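You operate a simulated robot arm through the tools that you are given. There is no shell and no other tool.

You are at the controls of a simulated robot arm. One attempt, no reset.

JOB
Dab epoxy on the shaft in the setter and press its ferrule to the red mark.
Fine: epoxy from the green cup, stick back in its stand, slider back at the end.

It is judged by the outcome, as a careful person would: the job done as asked, and still so three seconds after it is handed in. It fails if anything else is knocked over, pushed out of place, dropped, spilled or broken.

ROBOT AND FRAMES
A 6-joint arm with a four-finger gripper, fixed in place. Base frame: the origin is at the foot of the arm, x ahead of it, y to its left, z up; the work surface is at about z = 920. Lengths are in mm, angles in degrees, forces in N, time in s.
With the tool pointing down near the work surface it reaches from about 300 to 700 mm from the base axis. Its first joint turns from -166.0 to 166.0 degrees. Payload 3.43 kg.
Tool frame: the origin (TCP) lies between the finger pads and is the grasp point; the fingertips stand 30 mm ahead of it; z points along the fingers, y is the line along which they close. Largest opening 120 mm; the body of the gripper starts 85 mm behind the TCP.
Orientation is that of the tool frame in the base frame, as a unit quaternion [x, y, z, w]. With the fingers straight down and closing along the base's y, the tool's x points along the base's -x, its y along +y and its z along -z.

CONTROLS
- The arm moves only by the tool step_arm. Its argument "rows" is a list of rows, each a list of 7 numbers: the shift along the base's x, y, z in mm, then the turn, a rotation vector about the base's x, y, z in degrees, then the finger opening in mm, from 0 to 120. In form: [[dx, dy, dz, wx, wy, wz, fingers], ...]. A call has 1 to 20 rows; each row shifts and turns the commanded pose from where the row before left it. Each row takes 0.2 s and may step no farther than 50 mm and 8.6 degrees from the row before; otherwise, or with a gripper value out of range, the whole call is refused. A pose out of reach is approached as far as the arm can. The call stops where the force on the tool passes 40 N (or 10 N more than at its start, if that is more) or the arm is blocked; 0.2 s more then pass. Each finger halts on what it meets, pressing with about 22 N; the grip force reading is that of the motor and also rises with nothing between the fingers. The clock runs only during rows and for 0.2 s after the last one: add rows that do not move to give the fingers time. It gives the time, the measured TCP pose, the force on the tool (base axes), the opening and the grip force at its end, in the units of the frame above (readings bear some noise), with the torque about the TCP (base axes, N m) and any sound that the robot's microphone picked up.
- Cameras (640 x 400 px; columns grow to the right, rows downward): "scene" is fixed at [50.3, -651.3, 1549.5]; the picture's right is [0.69, -0.72, 0.00], its down [-0.32, -0.31, -0.89] and it looks along [0.65, 0.62, -0.45] (base axes); focal length 324 px, centre (320, 200). "wrist" rides on the gripper at [71, -17, -121] in the tool frame; the picture's right is [0.23, 0.97, 0.00], its down [-0.81, 0.19, -0.55] and it looks along [-0.54, 0.13, 0.83] (tool axes); focal length 275 px, centre (320, 200).
- get_image(camera): a new picture of that camera. It takes no simulated time.
- raise_lower(by): slides the trunk up (or, below 0, down) by that many mm; the arm rides with it, the base frame stays. It gives what a move gives, with no picture.
- measure_at(camera, pixels): there is no depth. For up to 12 entries [column, row, z] of the newest picture of that camera ("zoom" is the newest enlarged one), the place [x, y] in the base frame at which the ray of that pixel passes the height z, good to about 2 mm. It takes no simulated time.
- inspect(camera, box): a new picture of the part [left, top, right, bottom] of that camera's present view, enlarged. It takes no simulated time.
- close_job(): hands the job in; it is judged then, once.

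Unless the task says otherwise, let go and move clear before handing in.

The tools are called as name(argument=value, ...) on one line, values as JSON. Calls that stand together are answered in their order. step_arm: Moves the arm, as the interface text tells. Its arguments: {"type":"object","properties":{"rows":{"type":"array"}},"required":["rows"]} The other tools are called the same way: raise_lower (by) slides the trunk up or down; get_image (camera) takes a picture; measure_at (camera, pixels) gives the place at which the rays of pixels pass given heights; inspect (camera, box) takes an enlarged picture of a part of a camera's view; close_job () hands the job in.

At the start:

```text
time_s: 0.0
position: [481.5, -40.5, 1277.5]
tool_rot: [-0.001, 1.0, 0.001, -0.001]
wrist_force: [0.0, 0.1, -0.3]
moment: [0.01, 0.0, -0.02]
gripper_width: 120.3
gripper_force: 0.0
trunk travel left (down, up): [-200.0, 240.0]
```

scene: 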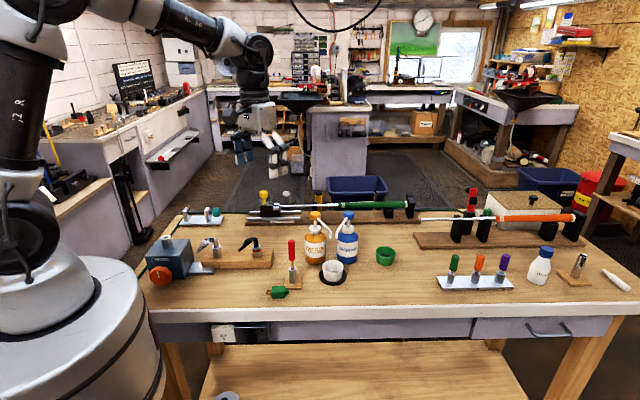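
wrist: 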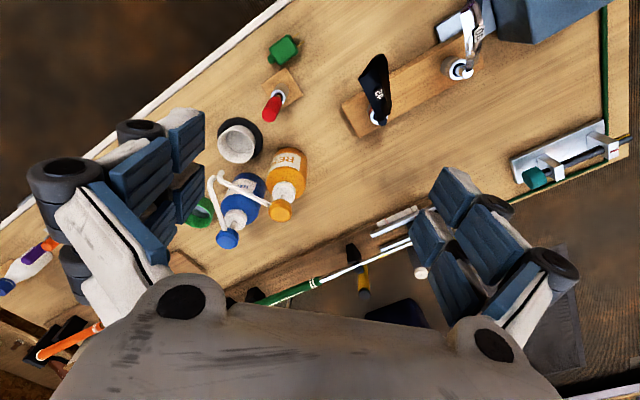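

The scene shows a bench with golf-shaft gear: two shafts on stands (green grip near row 205, orange grip near row 216), cups, a stick stand with red handle (291,262), and so on. I'll look closer at each area before moving.

inspect(camera="scene", box=[140, 180, 300, 300])

inspect(camera="scene", box=[260, 180, 420, 300])

inspect(camera="scene", box=[400, 180, 640, 310])

inspect(camera="wrist", box=[320, 0, 640, 200])

inspect(camera="wrist", box=[180, 0, 420, 260])

```text
3.33 times, centred on (220, 240) of scene
```

zoom: 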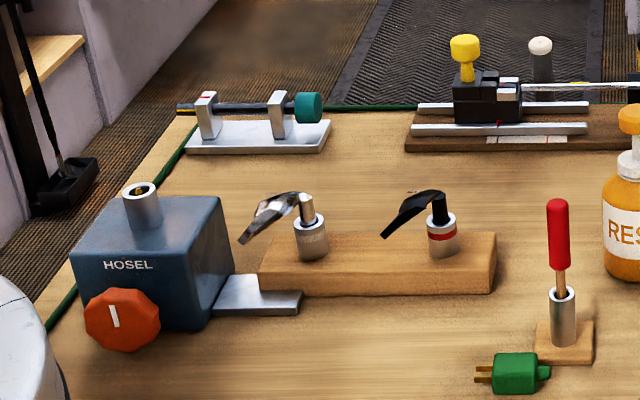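

```text
3.33 times, centred on (340, 240) of scene
```

zoom: 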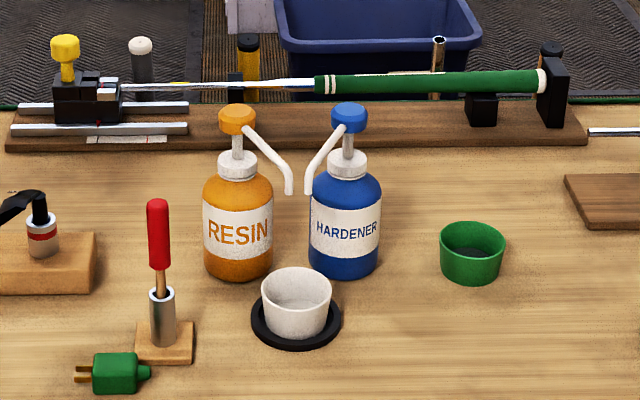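

```text
2.67 times, centred on (520, 245) of scene
```

zoom: 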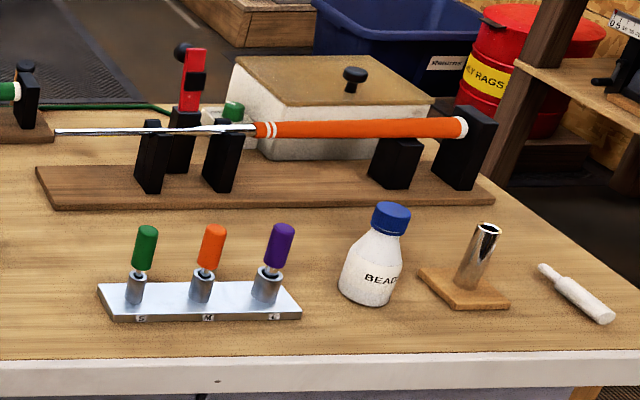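

```text
2.00 times, centred on (480, 100) of wrist
```

zoom: 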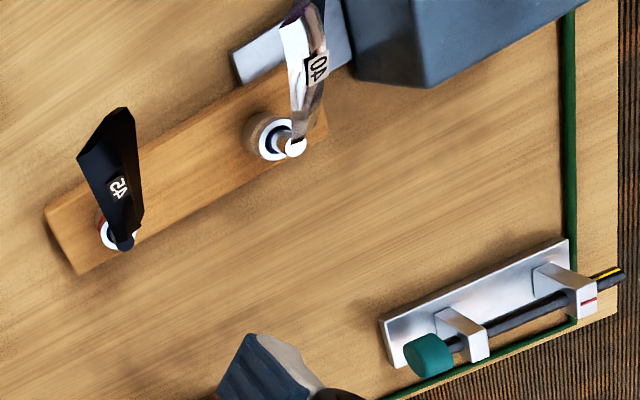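

```text
1.54 times, centred on (300, 130) of wrist
```

zoom: 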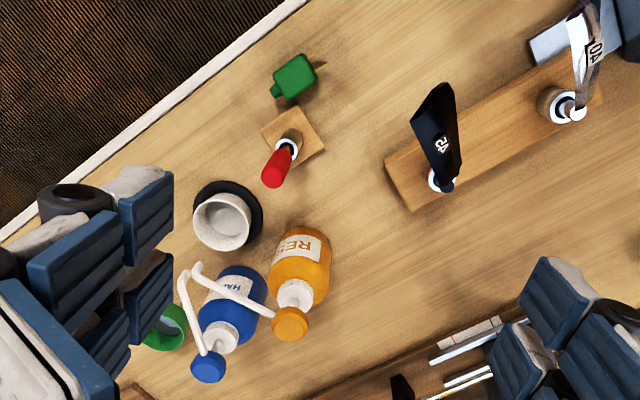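

The likely setter is the railed fixture with the yellow-knobbed slider at (265,200), holding the green-grip shaft, with a red spot on the rail near (289,217). I'll zoom in further on it, and on the left gauge, the cups and the stick.

inspect(camera="scene", box=[240, 180, 340, 230])

inspect(camera="scene", box=[170, 195, 230, 235])

inspect(camera="scene", box=[310, 235, 410, 295])

inspect(camera="scene", box=[260, 230, 320, 305])

inspect(camera="wrist", box=[340, 180, 480, 300])

inspect(camera="scene", box=[410, 180, 530, 250])

```text
6.40 times, centred on (290, 205) of scene
```

zoom: 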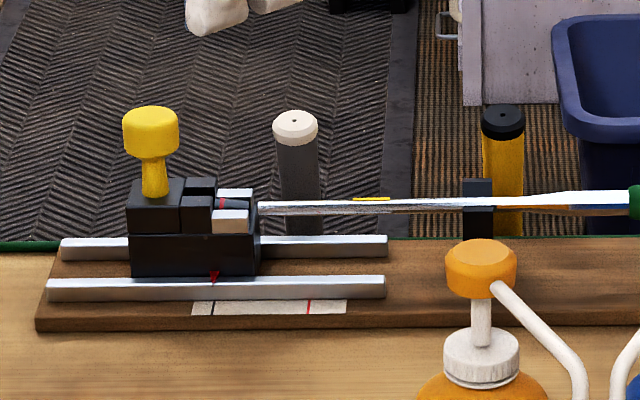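

```text
10.00 times, centred on (200, 215) of scene
```

zoom: 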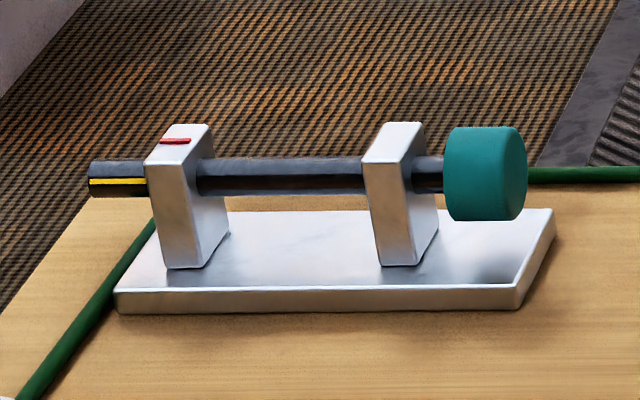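

```text
6.40 times, centred on (360, 265) of scene
```

zoom: 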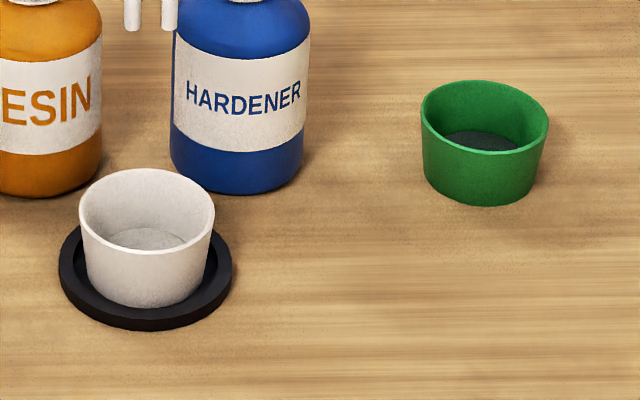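

```text
5.33 times, centred on (290, 268) of scene
```

zoom: 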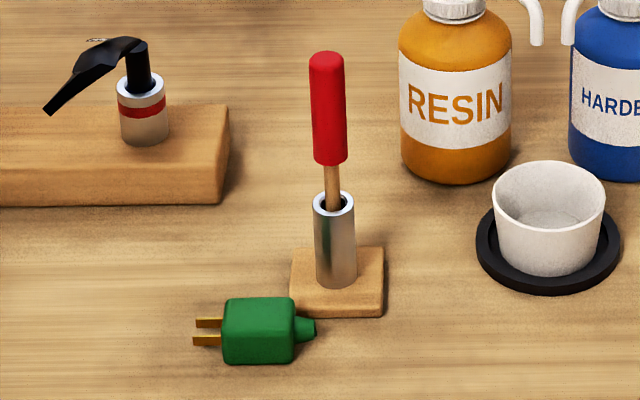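

```text
3.33 times, centred on (410, 240) of wrist
```

zoom: 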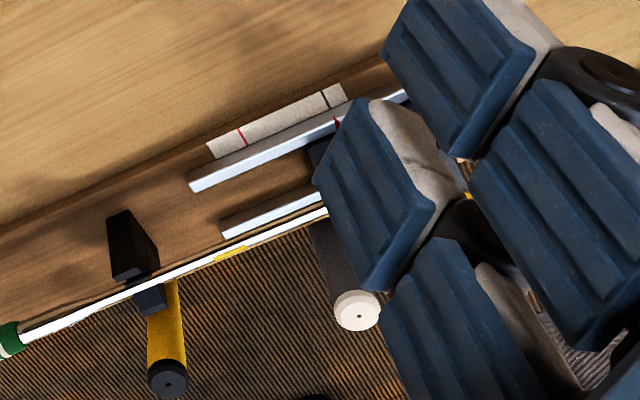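

```text
5.33 times, centred on (470, 215) of scene
```

zoom: 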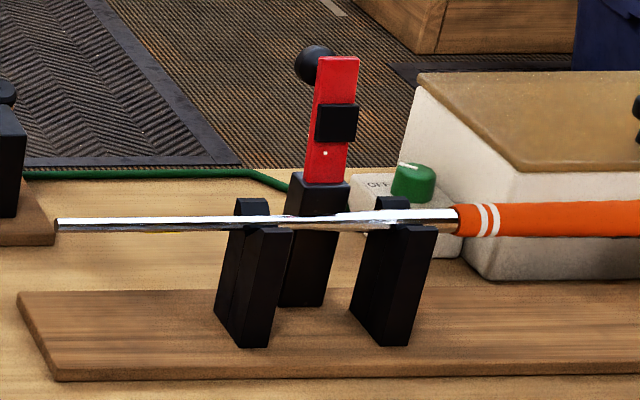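

The setter is confirmed: the slider's red pointer sits at the black line (about (273,222)), the red mark is a line at about (288,222), and a ferrule in white jaws faces the bare shaft tip at about (281,206). I'll take measurements for the main objects at plausible heights.

measure_at(camera="scene", pixels=[[293, 284, 928], [292.6, 268.6, 970], [291.9, 260.5, 985], [291.3, 240.8, 1040], [385.8, 262.7, 920], [385.8, 252, 960], [280.6, 206.25, 1000], [338.4, 204.5, 1000], [273.0, 221.9, 935], [288.1, 221.6, 935], [263.6, 191.7, 1050], [263.9, 203.75, 1010]])

measure_at(camera="wrist", pixels=[[274, 106, 1040], [285, 92, 970], [292, 84, 928], [446, 208, 935], [411, 220, 935], [330, 275, 1000], [264, 302, 1000], [200, 210, 960], [237, 145, 960], [239, 135, 920]])

```text
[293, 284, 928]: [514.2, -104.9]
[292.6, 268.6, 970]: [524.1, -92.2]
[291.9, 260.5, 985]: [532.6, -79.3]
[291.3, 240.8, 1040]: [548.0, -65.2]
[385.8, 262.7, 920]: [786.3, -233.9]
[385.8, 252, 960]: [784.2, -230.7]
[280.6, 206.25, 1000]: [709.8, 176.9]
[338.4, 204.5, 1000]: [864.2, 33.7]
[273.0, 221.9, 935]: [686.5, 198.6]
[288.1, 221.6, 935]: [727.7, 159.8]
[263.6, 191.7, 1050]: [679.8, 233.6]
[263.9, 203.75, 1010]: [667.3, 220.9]
```

```text
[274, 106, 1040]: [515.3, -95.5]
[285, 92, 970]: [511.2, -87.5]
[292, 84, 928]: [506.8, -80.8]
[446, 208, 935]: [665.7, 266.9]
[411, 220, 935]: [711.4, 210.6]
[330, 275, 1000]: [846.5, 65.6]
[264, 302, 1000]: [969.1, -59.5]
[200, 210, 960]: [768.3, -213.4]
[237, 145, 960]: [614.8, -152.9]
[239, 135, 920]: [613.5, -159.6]
```

The first wrist pixel picks were rough; I'll re-measure the setter's black and red lines (wrist (412,210) and (387,220)), the stick top (wrist (267,115)) and the bottles to fix heights by crossing the two cameras.

measure_at(camera="wrist", pixels=[[412.2, 210, 935], [387, 220.5, 935], [412.2, 210, 950], [387, 220.5, 950], [267, 115, 1075], [282, 90, 920], [282, 90, 980], [279, 94, 980]])

measure_at(camera="scene", pixels=[[273.0, 221.9, 925], [273, 221.9, 945], [288.1, 221.6, 945], [316, 262, 920], [346, 261, 920], [319, 214, 1040], [348, 214, 1040], [332, 285, 920], [333, 265, 960], [169, 283, 920], [193, 271, 920], [280, 293, 920]])

```text
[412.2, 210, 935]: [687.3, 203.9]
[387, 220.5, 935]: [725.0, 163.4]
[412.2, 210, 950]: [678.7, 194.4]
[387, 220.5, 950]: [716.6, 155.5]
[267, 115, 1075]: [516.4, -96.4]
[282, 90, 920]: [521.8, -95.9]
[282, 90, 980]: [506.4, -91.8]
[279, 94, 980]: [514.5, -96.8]
```

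```text
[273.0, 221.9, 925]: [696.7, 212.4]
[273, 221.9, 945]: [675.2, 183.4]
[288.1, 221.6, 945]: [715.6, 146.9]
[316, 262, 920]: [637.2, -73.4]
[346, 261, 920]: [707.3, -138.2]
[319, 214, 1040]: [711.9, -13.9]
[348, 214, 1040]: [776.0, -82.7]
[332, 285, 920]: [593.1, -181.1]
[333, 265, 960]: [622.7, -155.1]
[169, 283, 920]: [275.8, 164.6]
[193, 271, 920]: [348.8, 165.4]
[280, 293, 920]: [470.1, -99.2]
```

The two cameras agree on the plank lines at z about 933 (black about (688,202), red about (727,162), so about 56 mm of travel). I'll move the arm to (597,157,1129) with the tool down for a closer wrist look at the setter.

step_arm(rows=[[19.25, 32.9, -24.75, 0, 0, 0, 120], [19.25, 32.9, -24.75, 0, 0, 0, 120], [19.25, 32.9, -24.75, 0, 0, 0, 120], [19.25, 32.9, -24.75, 0, 0, 0, 120], [19.25, 32.9, -24.75, 0, 0, 0, 120], [19.25, 32.9, -24.75, 0, 0, 0, 120], [0, 0, 0, 0, 0, 0, 120], [0, 0, 0, 0, 0, 0, 120]])

get_image(camera="wrist")

get_image(camera="scene")

```text
time_s: 1.8
position: [595.3, 156.3, 1131.1]
tool_rot: [0.0, 1.0, 0.0, 0.0]
wrist_force: [0.4, 0.6, -0.8]
moment: [0.01, 0.01, -0.02]
gripper_width: 119.9
gripper_force: 0.0
trunk travel left (down, up): [-200.0, 240.0]
```

```text
taken
```

wrist: 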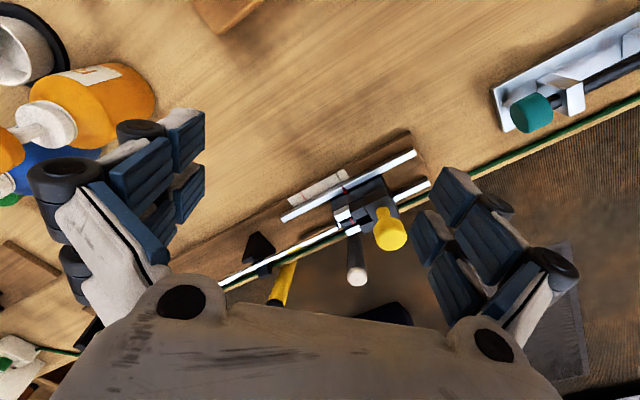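

```text
taken
```

scene: 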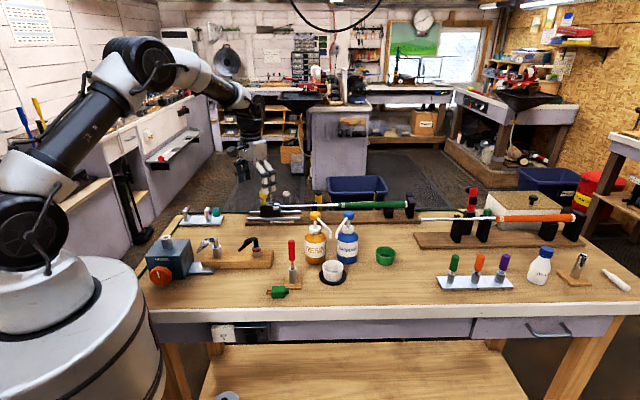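

inspect(camera="wrist", box=[220, 120, 440, 300])

inspect(camera="wrist", box=[310, 140, 430, 260])

inspect(camera="scene", box=[245, 185, 305, 225])

```text
2.22 times, centred on (330, 210) of wrist
```

zoom: 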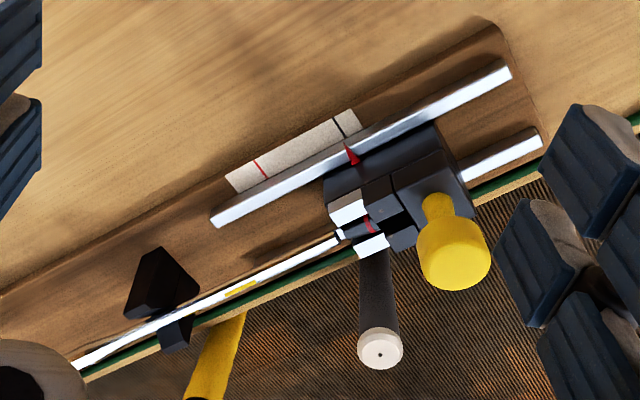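

```text
3.33 times, centred on (370, 200) of wrist
```

zoom: 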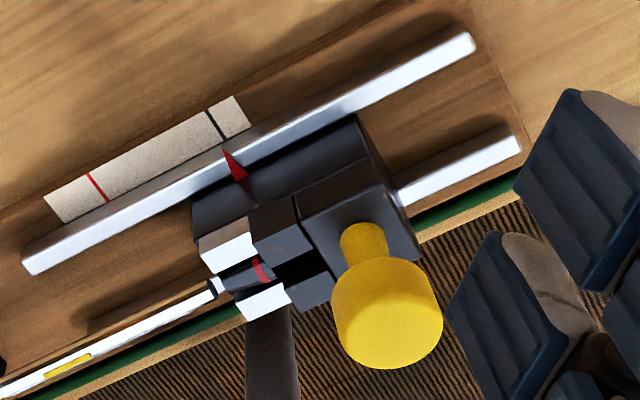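

```text
10.00 times, centred on (275, 205) of scene
```

zoom: 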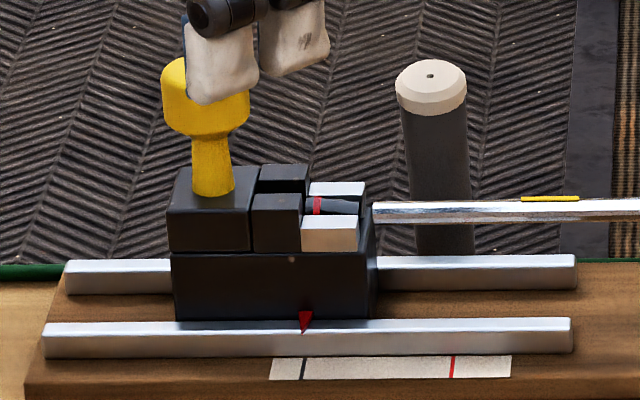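

The closer views show the pointer at the black line, the ferrule with a red band in the jaws, and the bare shaft tip at wrist (339,226)/scene (280,206). I'll cross the two views to fix shaft, knob and slider heights.

measure_at(camera="wrist", pixels=[[338.6, 226.2, 980], [338.6, 226.2, 1000], [294.1, 249.6, 980], [294.1, 249.6, 1000], [390.5, 234.6, 1030], [390.5, 234.6, 1050], [382, 212, 990], [382, 212, 1010], [338.5, 177, 933], [302.5, 195.5, 933]])

measure_at(camera="scene", pixels=[[280.2, 206, 980], [280.2, 206, 1000], [298, 204.8, 980], [298, 204.8, 1000], [263.5, 192.5, 1030], [263.5, 192.5, 1050], [264.3, 203.8, 990], [264.3, 203.8, 1010], [273.4, 221.9, 933], [288.3, 221.7, 933]])

```text
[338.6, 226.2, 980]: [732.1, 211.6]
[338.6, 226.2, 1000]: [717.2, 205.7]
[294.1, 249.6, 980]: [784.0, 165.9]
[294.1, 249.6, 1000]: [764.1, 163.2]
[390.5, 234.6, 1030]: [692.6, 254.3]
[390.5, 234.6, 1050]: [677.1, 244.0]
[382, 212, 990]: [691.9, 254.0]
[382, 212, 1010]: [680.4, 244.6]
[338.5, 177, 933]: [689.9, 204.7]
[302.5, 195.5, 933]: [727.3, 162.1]
```

```text
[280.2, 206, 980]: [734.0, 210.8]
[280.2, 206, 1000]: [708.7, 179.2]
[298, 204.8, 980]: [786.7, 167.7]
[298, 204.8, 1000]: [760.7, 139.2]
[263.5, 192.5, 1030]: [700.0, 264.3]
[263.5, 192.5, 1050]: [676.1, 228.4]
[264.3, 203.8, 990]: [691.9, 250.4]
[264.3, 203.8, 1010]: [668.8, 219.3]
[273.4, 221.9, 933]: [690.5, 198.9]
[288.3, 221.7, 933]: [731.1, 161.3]
```

Crossing the views at z=980 agrees well: shaft tip at about (733,211,980), knob about (688,251), cap top about z 1037, slider top about 990. Next I'll move to view the stick stand from about (435,-116,1141).

step_arm(rows=[[-22.9, -38.9, 8, 0, 0, 0, 120], [-22.9, -38.9, 8, 0, 0, 0, 120], [-22.9, -38.9, 0, 0, 0, 0, 120], [-22.9, -38.9, 0, 0, 0, 0, 120], [-22.9, -38.9, 0, 0, 0, 0, 120], [-22.9, -38.9, -3, 0, 0, 0, 120], [-22.9, -38.9, -3, 0, 0, 0, 120], [0, 0, 0, 0, 0, 0, 120], [0, 0, 0, 0, 0, 0, 120]])

get_image(camera="wrist")

inspect(camera="scene", box=[260, 230, 320, 300])

```text
time_s: 3.8
position: [437.6, -115.2, 1138.0]
tool_rot: [-0.001, 1.0, 0.0, 0.0]
wrist_force: [-0.9, -0.4, 0.4]
moment: [0.03, 0.0, 0.02]
gripper_width: 120.0
gripper_force: 0.1
trunk travel left (down, up): [-200.0, 240.0]
```

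```text
taken
```

wrist: 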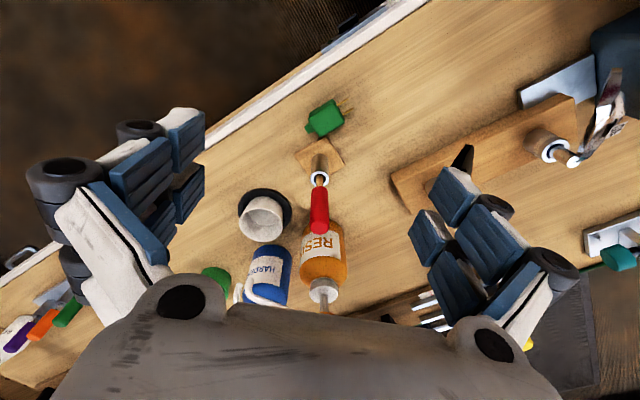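

```text
5.71 times, centred on (290, 265) of scene
```

zoom: 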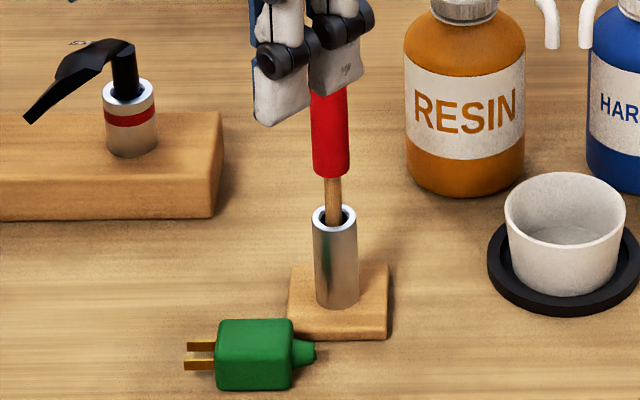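

The stick is near the wrist image centre: tube top about (320,180), red handle from about (320,190) to (319,230). I'll zoom in for precise pixels.

inspect(camera="wrist", box=[280, 130, 360, 250])

inspect(camera="wrist", box=[200, 170, 360, 310])

```text
3.33 times, centred on (320, 190) of wrist
```

zoom: 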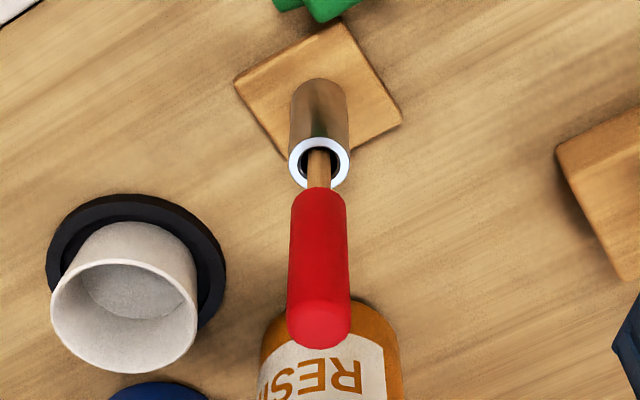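

```text
2.86 times, centred on (280, 240) of wrist
```

zoom: 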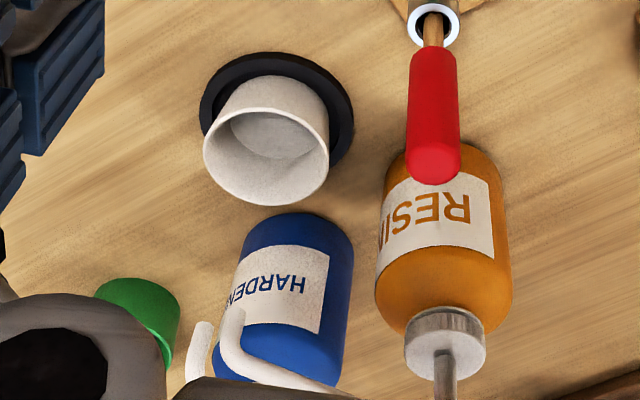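

measure_at(camera="wrist", pixels=[[319.8, 178.9, 970], [319.8, 178.9, 985], [319.8, 226.6, 1065], [319.8, 226.6, 1080], [319.8, 187, 1005], [319.8, 155, 930]])

measure_at(camera="scene", pixels=[[292.5, 267.8, 970], [292.5, 267.8, 985], [291.3, 241.3, 1065], [291.3, 241.3, 1080], [293.2, 282.5, 930], [292, 260.5, 1005]])

```text
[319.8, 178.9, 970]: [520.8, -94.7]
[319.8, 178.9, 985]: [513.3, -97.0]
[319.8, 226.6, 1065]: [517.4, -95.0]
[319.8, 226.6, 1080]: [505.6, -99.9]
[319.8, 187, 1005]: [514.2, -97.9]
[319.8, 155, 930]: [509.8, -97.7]
```

```text
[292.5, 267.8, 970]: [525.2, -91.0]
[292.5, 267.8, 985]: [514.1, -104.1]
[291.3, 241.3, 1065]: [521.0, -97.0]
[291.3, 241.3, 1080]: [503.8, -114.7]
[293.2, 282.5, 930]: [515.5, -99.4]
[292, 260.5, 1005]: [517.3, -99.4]
```

Both cameras agree: stick axis at about (516,-97.5), tube top z about 980, handle from about 1003 to 1070. I'll tilt the tool 35 degrees outward (for reach later) while moving to a pre-grasp point behind and above the handle.

step_arm(rows=[[5.4, 3.5, -2.5, 0, -7, 0, 100], [5.4, 3.5, -2.5, 0, -7, 0, 80], [5.4, 3.5, -2.5, 0, -7, 0, 60], [5.4, 3.5, -2.5, 0, -7, 0, 54], [5.2, 3.7, -4.3, 0, -7, 0, 54], [0, 0, 0, 0, 0, 0, 54], [0, 0, 0, 0, 0, 0, 54]])

get_image(camera="wrist")

inspect(camera="scene", box=[230, 190, 350, 300])

```text
time_s: 5.4
position: [457.0, -91.1, 1125.3]
tool_rot: [-0.005, 0.968, 0.02, 0.25]
wrist_force: [-1.6, 0.5, 0.8]
moment: [-0.02, -0.02, 0.0]
gripper_width: 54.1
gripper_force: 0.1
out of reach, approached as far as the arm can: row 5
trunk travel left (down, up): [-200.0, 240.0]
```

```text
taken
```

wrist: 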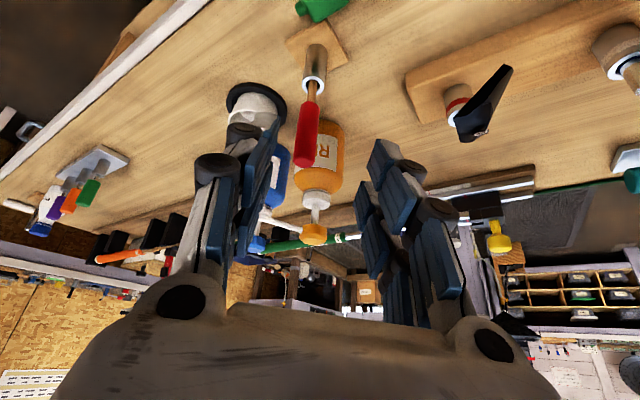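

```text
3.64 times, centred on (290, 245) of scene
```

zoom: 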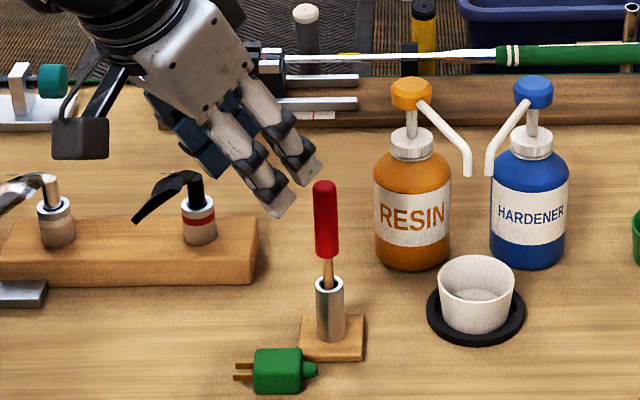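

The far-back tilted pose hit the arm's inner reach limit (tilt about 29 degrees, TCP 457). I'll move outward to directly above the stick at z about 1140, where the same tilt should be reachable, then check.

step_arm(rows=[[0, 0, 16.3, 0, 0, 0, 54], [25.8, 0, 0, 0, 0, 0, 54], [25.8, 0, 0, 0, 0, 0, 54], [0, 0, 0, 0, 0, 0, 54], [0, 0, 0, 0, 0, 0, 54]])

get_image(camera="wrist")

```text
time_s: 6.6
position: [509.3, -90.4, 1141.6]
tool_rot: [-0.005, 0.968, 0.02, 0.25]
wrist_force: [1.3, -0.1, -0.1]
moment: [0.02, 0.01, 0.0]
gripper_width: 54.1
gripper_force: 0.1
trunk travel left (down, up): [-200.0, 240.0]
```

```text
taken
```

wrist: 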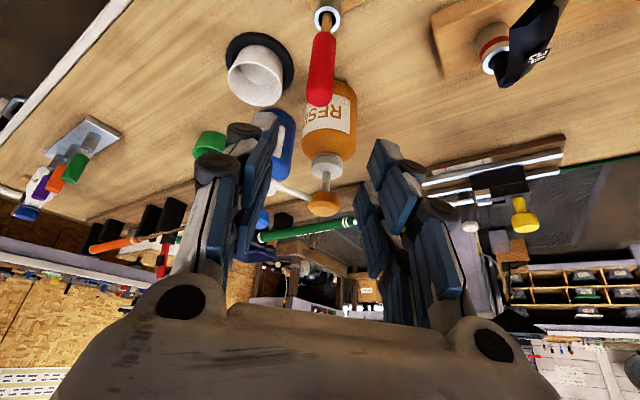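

The tool is now above the stick with about 29 degrees of tilt and a small twist of about (2.1, 0, 1.1) degrees left over from the limit. I'll correct the twist, add 6 degrees of tilt and centre over the handle at (516,-97.5).

step_arm(rows=[[6.7, -7.1, 0, -2.1, -6, -1.1, 54], [0, 0, 0, 0, 0, 0, 54], [0, 0, 0, 0, 0, 0, 54]])

get_image(camera="wrist")

```text
time_s: 7.4
position: [514.8, -91.2, 1142.3]
tool_rot: [-0.005, 0.96, 0.015, 0.281]
wrist_force: [1.3, 0.1, -0.4]
moment: [-0.03, 0.02, 0.01]
gripper_width: 53.9
gripper_force: 0.1
out of reach, approached as far as the arm can: row 1
trunk travel left (down, up): [-200.0, 240.0]
```

```text
taken
```

wrist: 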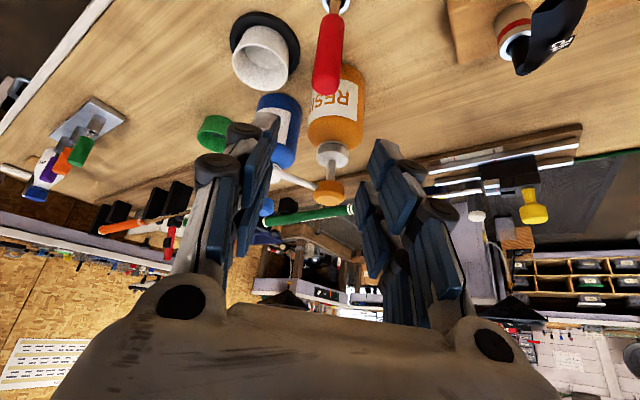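

The tilt limit here seems to be about 32 degrees, which is still enough. I'll back off to about 29.6 degrees, remove the residual twist and centre on the stick axis.

step_arm(rows=[[1.2, -6.3, 0, -1.5, 3, -1.0, 54], [0, 0, 0, 0, 0, 0, 54], [0, 0, 0, 0, 0, 0, 54]])

get_image(camera="wrist")

get_image(camera="scene")

```text
time_s: 8.2
position: [517.6, -99.3, 1142.1]
tool_rot: [0.002, 0.961, -0.014, 0.275]
wrist_force: [-0.5, 0.7, -0.5]
moment: [0.01, 0.01, -0.01]
gripper_width: 53.8
gripper_force: 0.0
trunk travel left (down, up): [-200.0, 240.0]
```

```text
taken
```

wrist: 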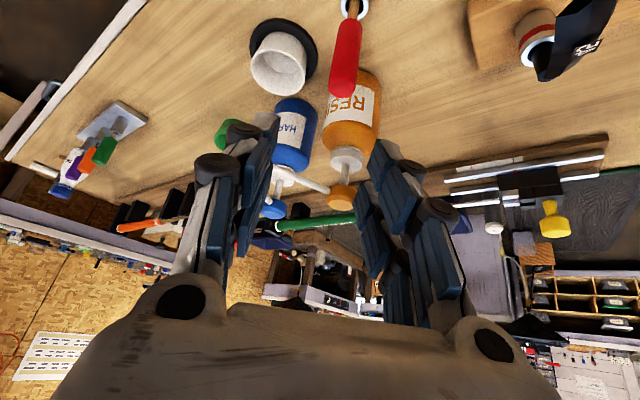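

```text
taken
```

scene: 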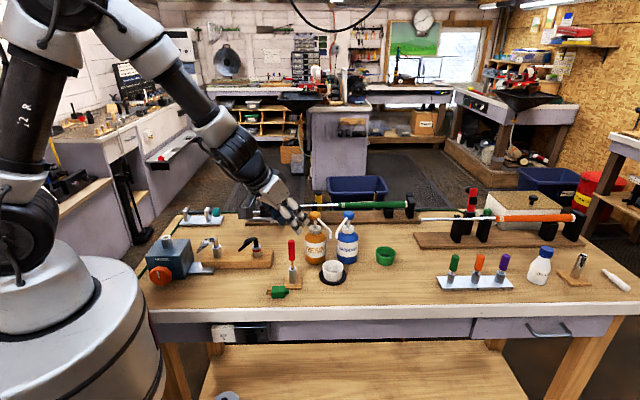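

The arm's forearm and tool are nearly collinear, which explains the limit. I'll raise the TCP 100 mm and lower the trunk 100 mm to flatten the forearm and gain margin.

step_arm(rows=[[0, 0, 50, 0, 0, 0, 54], [0, 0, 50, 0, 0, 0, 54], [0, 0, 0, 0, 0, 0, 54], [0, 0, 0, 0, 0, 0, 54]])

raise_lower(by=-100)

get_image(camera="scene")

```text
time_s: 9.2
position: [514.5, -97.9, 1245.9]
tool_rot: [0.003, 0.961, -0.015, 0.274]
wrist_force: [-0.2, -0.9, 0.6]
moment: [-0.01, -0.04, 0.02]
gripper_width: 53.8
gripper_force: 0.1
trunk travel left (down, up): [-200.0, 240.0]
```

```text
time_s: 10.5
position: [515.2, -97.8, 1146.5]
tool_rot: [0.002, 0.961, -0.014, 0.275]
wrist_force: [0.2, 0.3, -0.1]
moment: [-0.06, 0.01, 0.0]
gripper_width: 54.2
gripper_force: 0.0
trunk travel left (down, up): [-100.0, 340.0]
```

```text
taken
```

scene: 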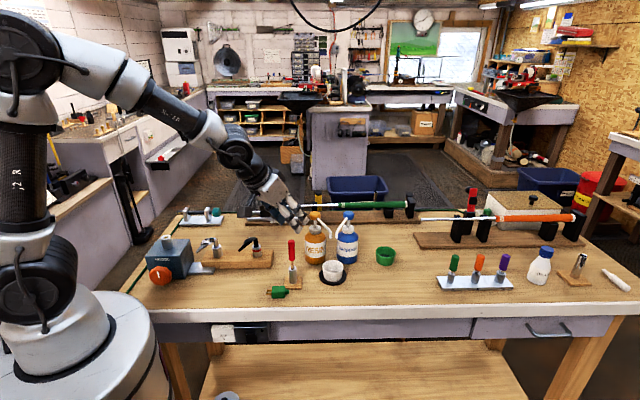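

The trunk is lower and the forearm flatter. I'll correct the twist, bring the tilt to 35 degrees and re-centre over the stick.

step_arm(rows=[[0.8, 0.3, 0, 1.5, -3.1, 0.65, 54], [0, 0, 0, 0, 0, 0, 54], [0, 0, 0, 0, 0, 0, 54]])

inspect(camera="wrist", box=[200, 0, 440, 150])

```text
time_s: 11.3
position: [517.2, -97.2, 1144.8]
tool_rot: [0.001, 0.954, 0.0, 0.3]
wrist_force: [-0.7, 0.0, -0.5]
moment: [-0.02, 0.0, -0.01]
gripper_width: 53.8
gripper_force: 0.1
trunk travel left (down, up): [-100.0, 340.0]
```

```text
2.67 times, centred on (320, 75) of wrist
```

zoom: 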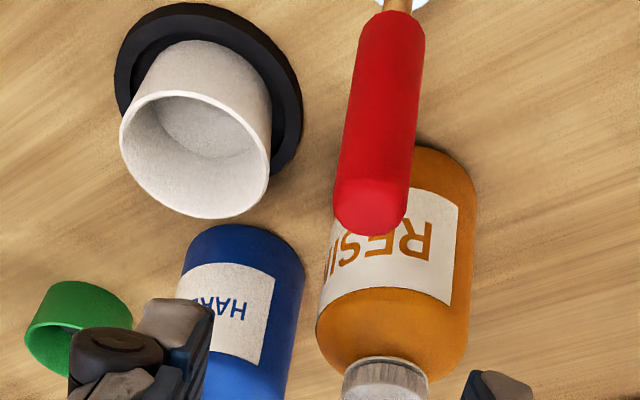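

measure_at(camera="wrist", pixels=[[339.3, 76, 1062], [339.3, 76, 1068], [346, 4, 1003]])

```text
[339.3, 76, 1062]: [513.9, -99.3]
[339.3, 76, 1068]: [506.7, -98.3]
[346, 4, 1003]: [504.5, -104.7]
```

The stick top projects to about (514,-99) at z 1062, well inside the 54 mm opening. I'll descend straight down to z 1050 with the fingers straddling the handle.

step_arm(rows=[[-0.3, -0.2, -20, 0, 0, 0, 54], [-0.3, -0.2, -20, 0, 0, 0, 54], [-0.3, -0.2, -20, 0, 0, 0, 54], [-0.3, -0.2, -20, 0, 0, 0, 54], [0, 0, -14.5, 0, 0, 0, 54], [0, 0, 0, 0, 0, 0, 54], [0, 0, 0, 0, 0, 0, 54]])

get_image(camera="wrist")

inspect(camera="scene", box=[250, 210, 340, 300])

```text
time_s: 12.9
position: [515.7, -98.2, 1052.2]
tool_rot: [0.002, 0.954, -0.001, 0.3]
wrist_force: [0.9, -0.2, 0.1]
moment: [0.02, 0.03, 0.0]
gripper_width: 54.1
gripper_force: 0.1
trunk travel left (down, up): [-100.0, 340.0]
```

```text
taken
```

wrist: 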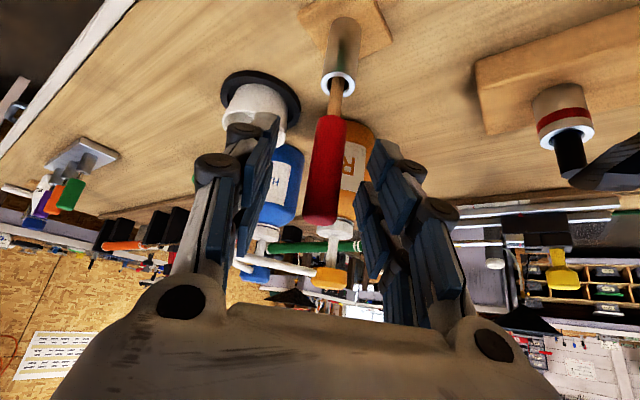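

```text
4.44 times, centred on (295, 255) of scene
```

zoom: 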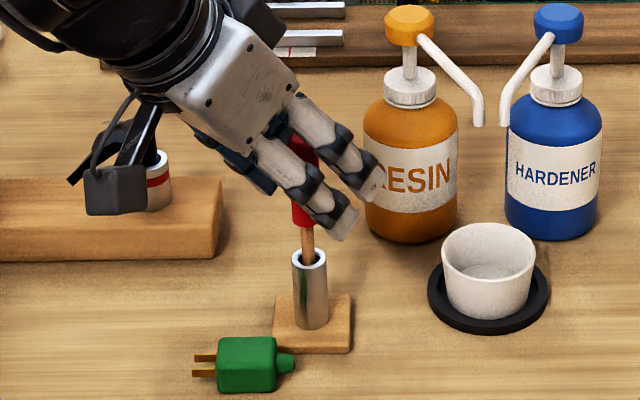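

The handle is between the fingers with its axis near the TCP projection (320,189). I'll close on it.

step_arm(rows=[[0, 0, 0, 0, 0, 0, 0], [0, 0, 0, 0, 0, 0, 0], [0, 0, 0, 0, 0, 0, 0], [0, 0, 0, 0, 0, 0, 0], [0, 0, 0, 0, 0, 0, 0]])

get_image(camera="wrist")

inspect(camera="scene", box=[250, 210, 340, 300])

```text
time_s: 14.1
position: [516.9, -96.9, 1051.6]
tool_rot: [0.001, 0.954, 0.0, 0.3]
wrist_force: [0.0, 0.6, -0.4]
moment: [0.01, 0.0, 0.02]
gripper_width: 16.5
gripper_force: 22.0
trunk travel left (down, up): [-100.0, 340.0]
```

```text
taken
```

wrist: 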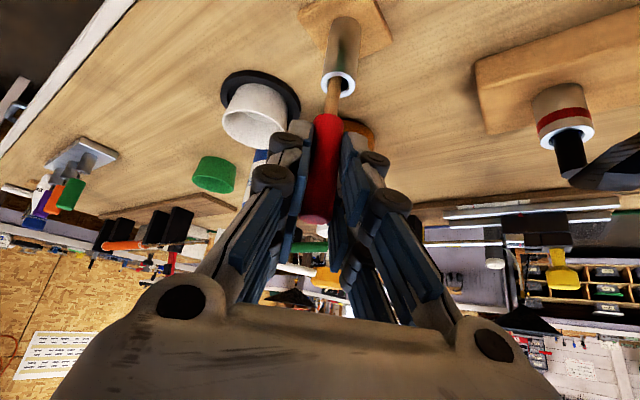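

```text
4.44 times, centred on (295, 255) of scene
```

zoom: 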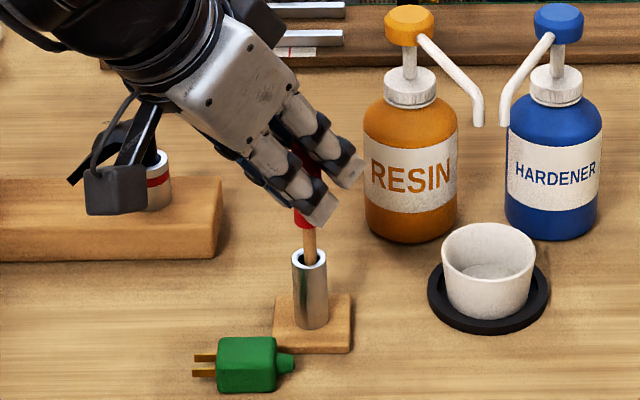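

The grip holds at 16.5 mm and 22 N. I'll lift straight up 110 mm (tracking all shifts from this reference so I can return it exactly).

step_arm(rows=[[0, 0, 15, 0, 0, 0, 0], [0, 0, 15, 0, 0, 0, 0], [0, 0, 20, 0, 0, 0, 0], [0, 0, 20, 0, 0, 0, 0], [0, 0, 20, 0, 0, 0, 0], [0, 0, 20, 0, 0, 0, 0], [0, 0, 0, 0, 0, 0, 0], [0, 0, 0, 0, 0, 0, 0]])

get_image(camera="wrist")

inspect(camera="scene", box=[240, 190, 350, 300])

```text
time_s: 15.9
position: [516.7, -100.0, 1162.7]
tool_rot: [0.0, 0.954, 0.0, 0.301]
wrist_force: [-0.1, 0.2, 0.0]
moment: [0.0, -0.01, 0.0]
gripper_width: 16.4
gripper_force: 22.0
trunk travel left (down, up): [-100.0, 340.0]
```

```text
taken
```

wrist: 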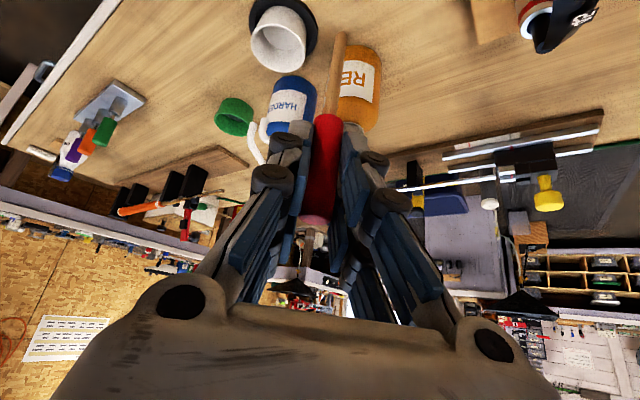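

```text
3.64 times, centred on (295, 245) of scene
```

zoom: 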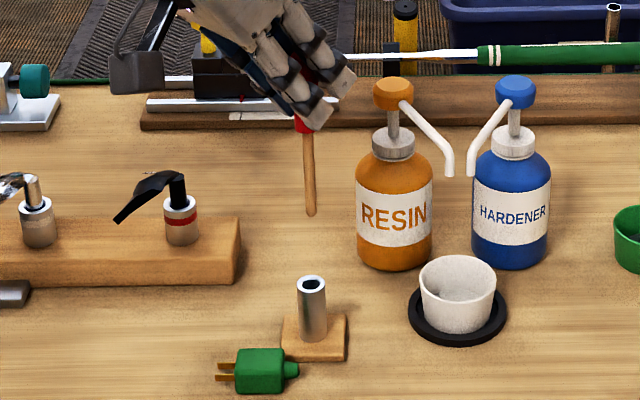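

The stick is free, tip at scene (292.4,249) and wrist (340,33). I'll measure the tip's height, and refine the green cup position.

measure_at(camera="scene", pixels=[[292.4, 249.1, 1040], [292.4, 249.1, 1050]])

measure_at(camera="wrist", pixels=[[340, 33, 1040], [340, 33, 1050], [235, 113, 955], [235, 113, 960]])

inspect(camera="wrist", box=[200, 0, 400, 160])

inspect(camera="scene", box=[365, 235, 405, 275])

```text
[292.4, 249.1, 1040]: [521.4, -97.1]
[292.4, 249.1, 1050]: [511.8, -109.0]
```

```text
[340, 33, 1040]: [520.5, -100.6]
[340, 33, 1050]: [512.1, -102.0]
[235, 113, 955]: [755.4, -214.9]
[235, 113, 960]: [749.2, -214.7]
```

```text
2.50 times, centred on (300, 80) of wrist
```

zoom: 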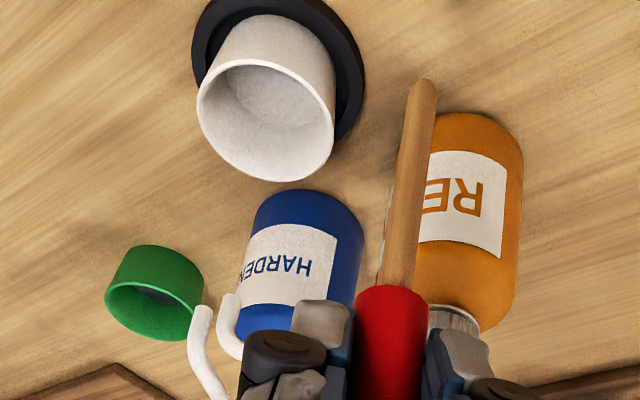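

```text
10.00 times, centred on (385, 255) of scene
```

zoom: 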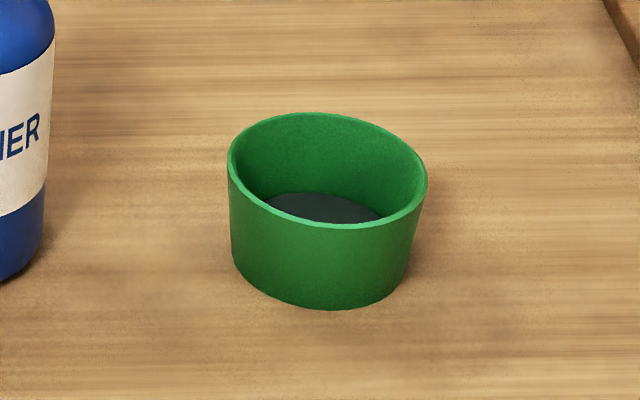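

measure_at(camera="scene", pixels=[[385.3, 260.7, 920], [385.8, 252, 945], [385.8, 252, 950], [385.8, 252, 955], [384.8, 255.8, 930]])

measure_at(camera="wrist", pixels=[[233.6, 124.4, 945], [233.6, 124.4, 950], [233.6, 124.4, 955]])

```text
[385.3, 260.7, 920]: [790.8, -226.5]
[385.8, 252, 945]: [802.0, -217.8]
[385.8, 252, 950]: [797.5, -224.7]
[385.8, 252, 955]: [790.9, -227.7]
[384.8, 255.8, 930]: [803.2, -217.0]
```

```text
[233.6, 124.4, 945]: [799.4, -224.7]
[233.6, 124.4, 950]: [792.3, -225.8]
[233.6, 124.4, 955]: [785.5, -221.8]
```

The tip is about 117 mm below the TCP, and the stick hangs vertical; the green cup centre is about (793,-226), rim about z 951, epoxy about 927–930. I'll raise 40 mm, swing to -y to stay clear of the bottles, then go out above the cup.

step_arm(rows=[[0, -32, 20, 0, 0, 0, 0], [0, -32, 20, 0, 0, 0, 0], [40, -12, 0, 0, 0, 0, 0], [46, -10, 0, 0, 0, 0, 0], [46, -10, 0, 0, 0, 0, 0], [46, -10, 0, 0, 0, 0, 0], [46, -10, 0, 0, 0, 0, 0], [46, -12, 0, 0, 0, 0, 0], [0, 0, 0, 0, 0, 0, 0], [0, 0, 0, 0, 0, 0, 0]])

get_image(camera="scene")

get_image(camera="wrist")

```text
time_s: 18.1
position: [780.6, -223.4, 1200.3]
tool_rot: [0.002, 0.954, -0.001, 0.3]
wrist_force: [-0.2, 0.2, 0.3]
moment: [-0.01, -0.02, 0.03]
gripper_width: 16.7
gripper_force: 22.1
trunk travel left (down, up): [-100.0, 340.0]
```

```text
taken
```

scene: 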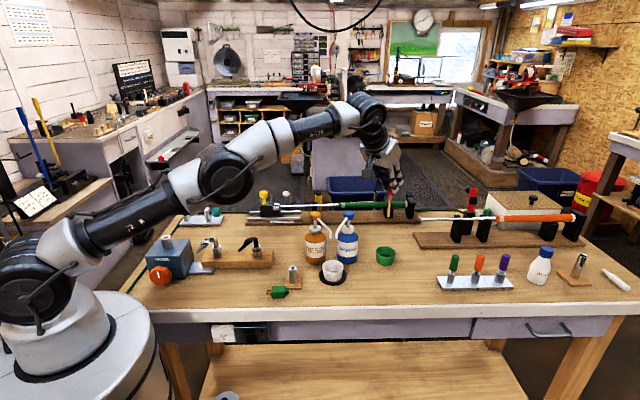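

```text
taken
```

wrist: 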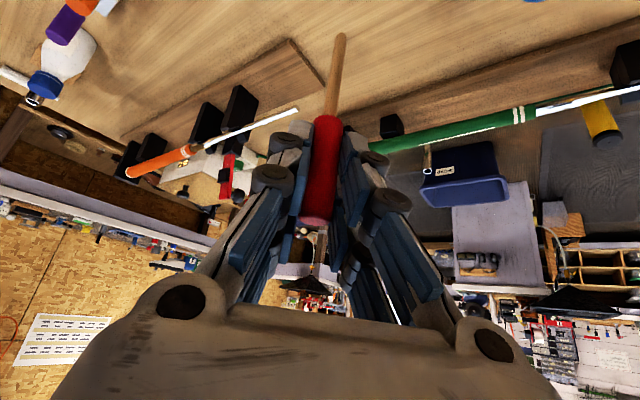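

The arm is above the cup at (780.6,-223.4,1200), no reach limit reported. I'll check the stick tip against the cup in the scene view and repeat the reading.

step_arm(rows=[[0, 0, 0, 0, 0, 0, 0], [0, 0, 0, 0, 0, 0, 0]])

inspect(camera="scene", box=[340, 165, 430, 275])

```text
time_s: 18.7
position: [782.1, -224.6, 1202.7]
tool_rot: [0.001, 0.954, 0.0, 0.301]
wrist_force: [-0.7, 0.9, 0.2]
moment: [-0.01, 0.02, -0.01]
gripper_width: 16.5
gripper_force: 21.9
trunk travel left (down, up): [-100.0, 340.0]
```

```text
3.64 times, centred on (385, 220) of scene
```

zoom: 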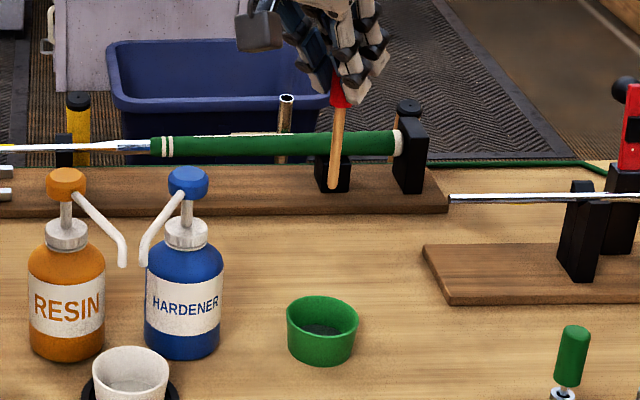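

measure_at(camera="scene", pixels=[[388.5, 215.8, 1085], [388.5, 215.8, 1080], [387.7, 247.9, 951], [386.0, 262, 920]])

measure_at(camera="wrist", pixels=[[339, 37, 1085], [339, 37, 1080]])

```text
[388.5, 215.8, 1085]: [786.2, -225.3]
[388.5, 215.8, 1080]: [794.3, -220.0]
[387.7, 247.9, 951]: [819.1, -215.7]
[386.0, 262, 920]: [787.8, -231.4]
```

```text
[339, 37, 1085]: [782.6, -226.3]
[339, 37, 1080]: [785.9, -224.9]
```

The tip is at about (784,-226,1085) and the cup centre about (793,-226). I'll shift +8 mm in x and descend 115 mm, stopping just above the rim to check alignment.

step_arm(rows=[[8, 0, -15, 0, 0, 0, 0], [0, 0, -25, 0, 0, 0, 0], [0, 0, -25, 0, 0, 0, 0], [0, 0, -25, 0, 0, 0, 0], [0, 0, -25, 0, 0, 0, 0], [0, 0, 0, 0, 0, 0, 0], [0, 0, 0, 0, 0, 0, 0]])

inspect(camera="scene", box=[350, 205, 420, 275])

get_image(camera="wrist")

```text
time_s: 20.3
position: [788.5, -222.9, 1086.4]
tool_rot: [0.001, 0.954, 0.0, 0.301]
wrist_force: [-0.1, -0.9, -1.1]
moment: [0.01, -0.01, 0.0]
gripper_width: 16.6
gripper_force: 22.4
out of reach, approached as far as the arm can: row 1
trunk travel left (down, up): [-100.0, 340.0]
```

```text
5.71 times, centred on (385, 240) of scene
```

zoom: 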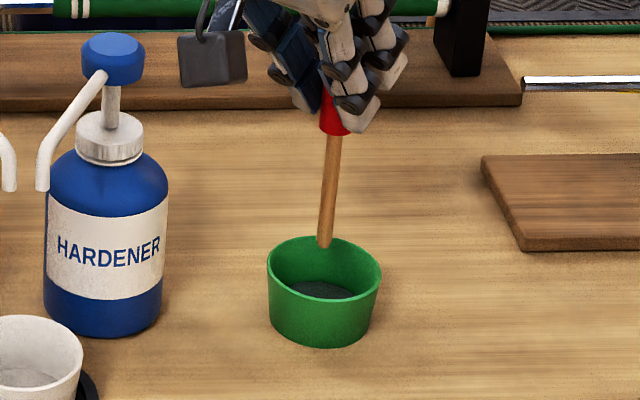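

```text
taken
```

wrist: 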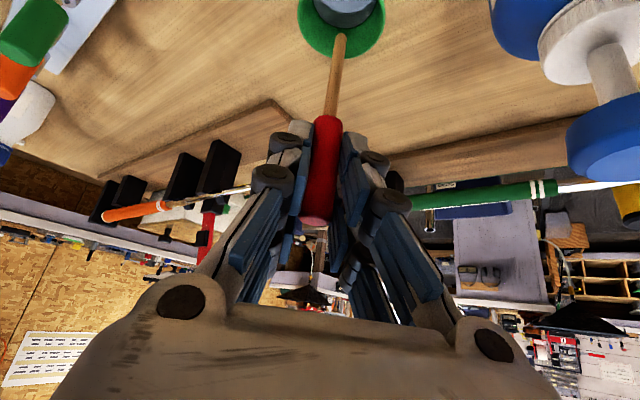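

The wrist view now shows the cup directly behind the stick tip (tip (340,37), cup columns 298–386). I'll measure tip and rim positions before descending further.

measure_at(camera="scene", pixels=[[385.9, 247.9, 969], [386.0, 252.2, 951]])

measure_at(camera="wrist", pixels=[[339, 37, 969], [342, 57, 951], [298, 10, 951], [386, 10, 951], [342, 28, 930]])

inspect(camera="wrist", box=[260, 0, 420, 100])

```text
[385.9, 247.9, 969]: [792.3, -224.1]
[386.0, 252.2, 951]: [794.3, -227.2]
```

```text
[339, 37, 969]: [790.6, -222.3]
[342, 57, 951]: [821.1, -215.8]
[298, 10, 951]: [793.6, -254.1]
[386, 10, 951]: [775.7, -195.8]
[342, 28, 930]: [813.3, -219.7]
```

```text
4.00 times, centred on (340, 50) of wrist
```

zoom: 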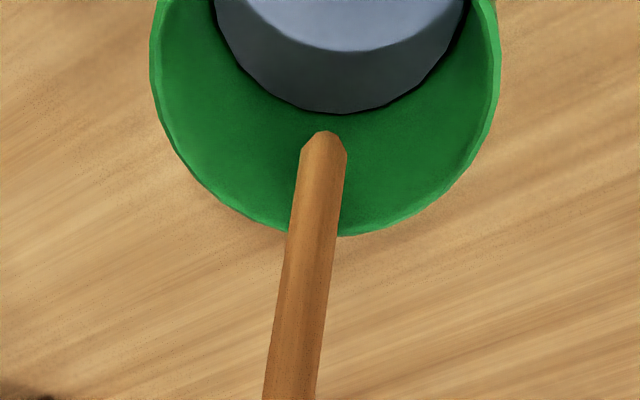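

The tip is at about (791,-223,969), inside the cup's outline. I'll descend to tip z about 931 and check force and picture.

step_arm(rows=[[1, -2, -10, 0, 0, 0, 0], [0, 0, -10, 0, 0, 0, 0], [0, 0, -10, 0, 0, 0, 0], [0, 0, -8, 0, 0, 0, 0], [0, 0, 0, 0, 0, 0, 0], [0, 0, 0, 0, 0, 0, 0]])

inspect(camera="scene", box=[355, 220, 415, 280])

inspect(camera="wrist", box=[260, 0, 420, 100])

```text
time_s: 21.7
position: [789.1, -225.8, 1049.8]
tool_rot: [0.002, 0.954, 0.0, 0.3]
wrist_force: [-0.2, -0.1, -0.7]
moment: [-0.02, -0.01, -0.02]
gripper_width: 16.7
gripper_force: 21.9
trunk travel left (down, up): [-100.0, 340.0]
```

```text
6.67 times, centred on (385, 250) of scene
```

zoom: 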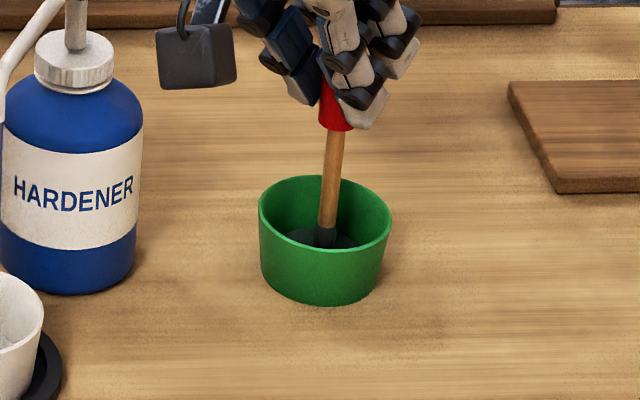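

```text
4.00 times, centred on (340, 50) of wrist
```

zoom: 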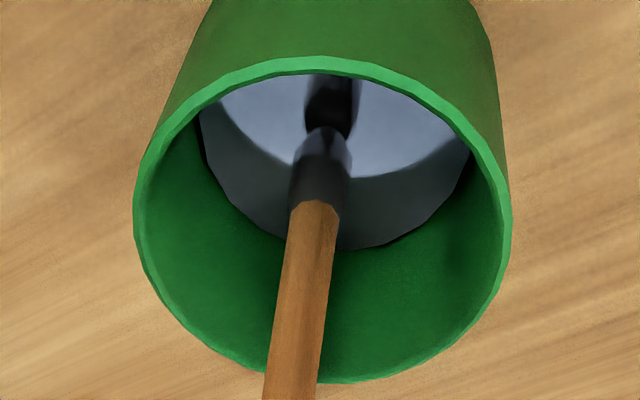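

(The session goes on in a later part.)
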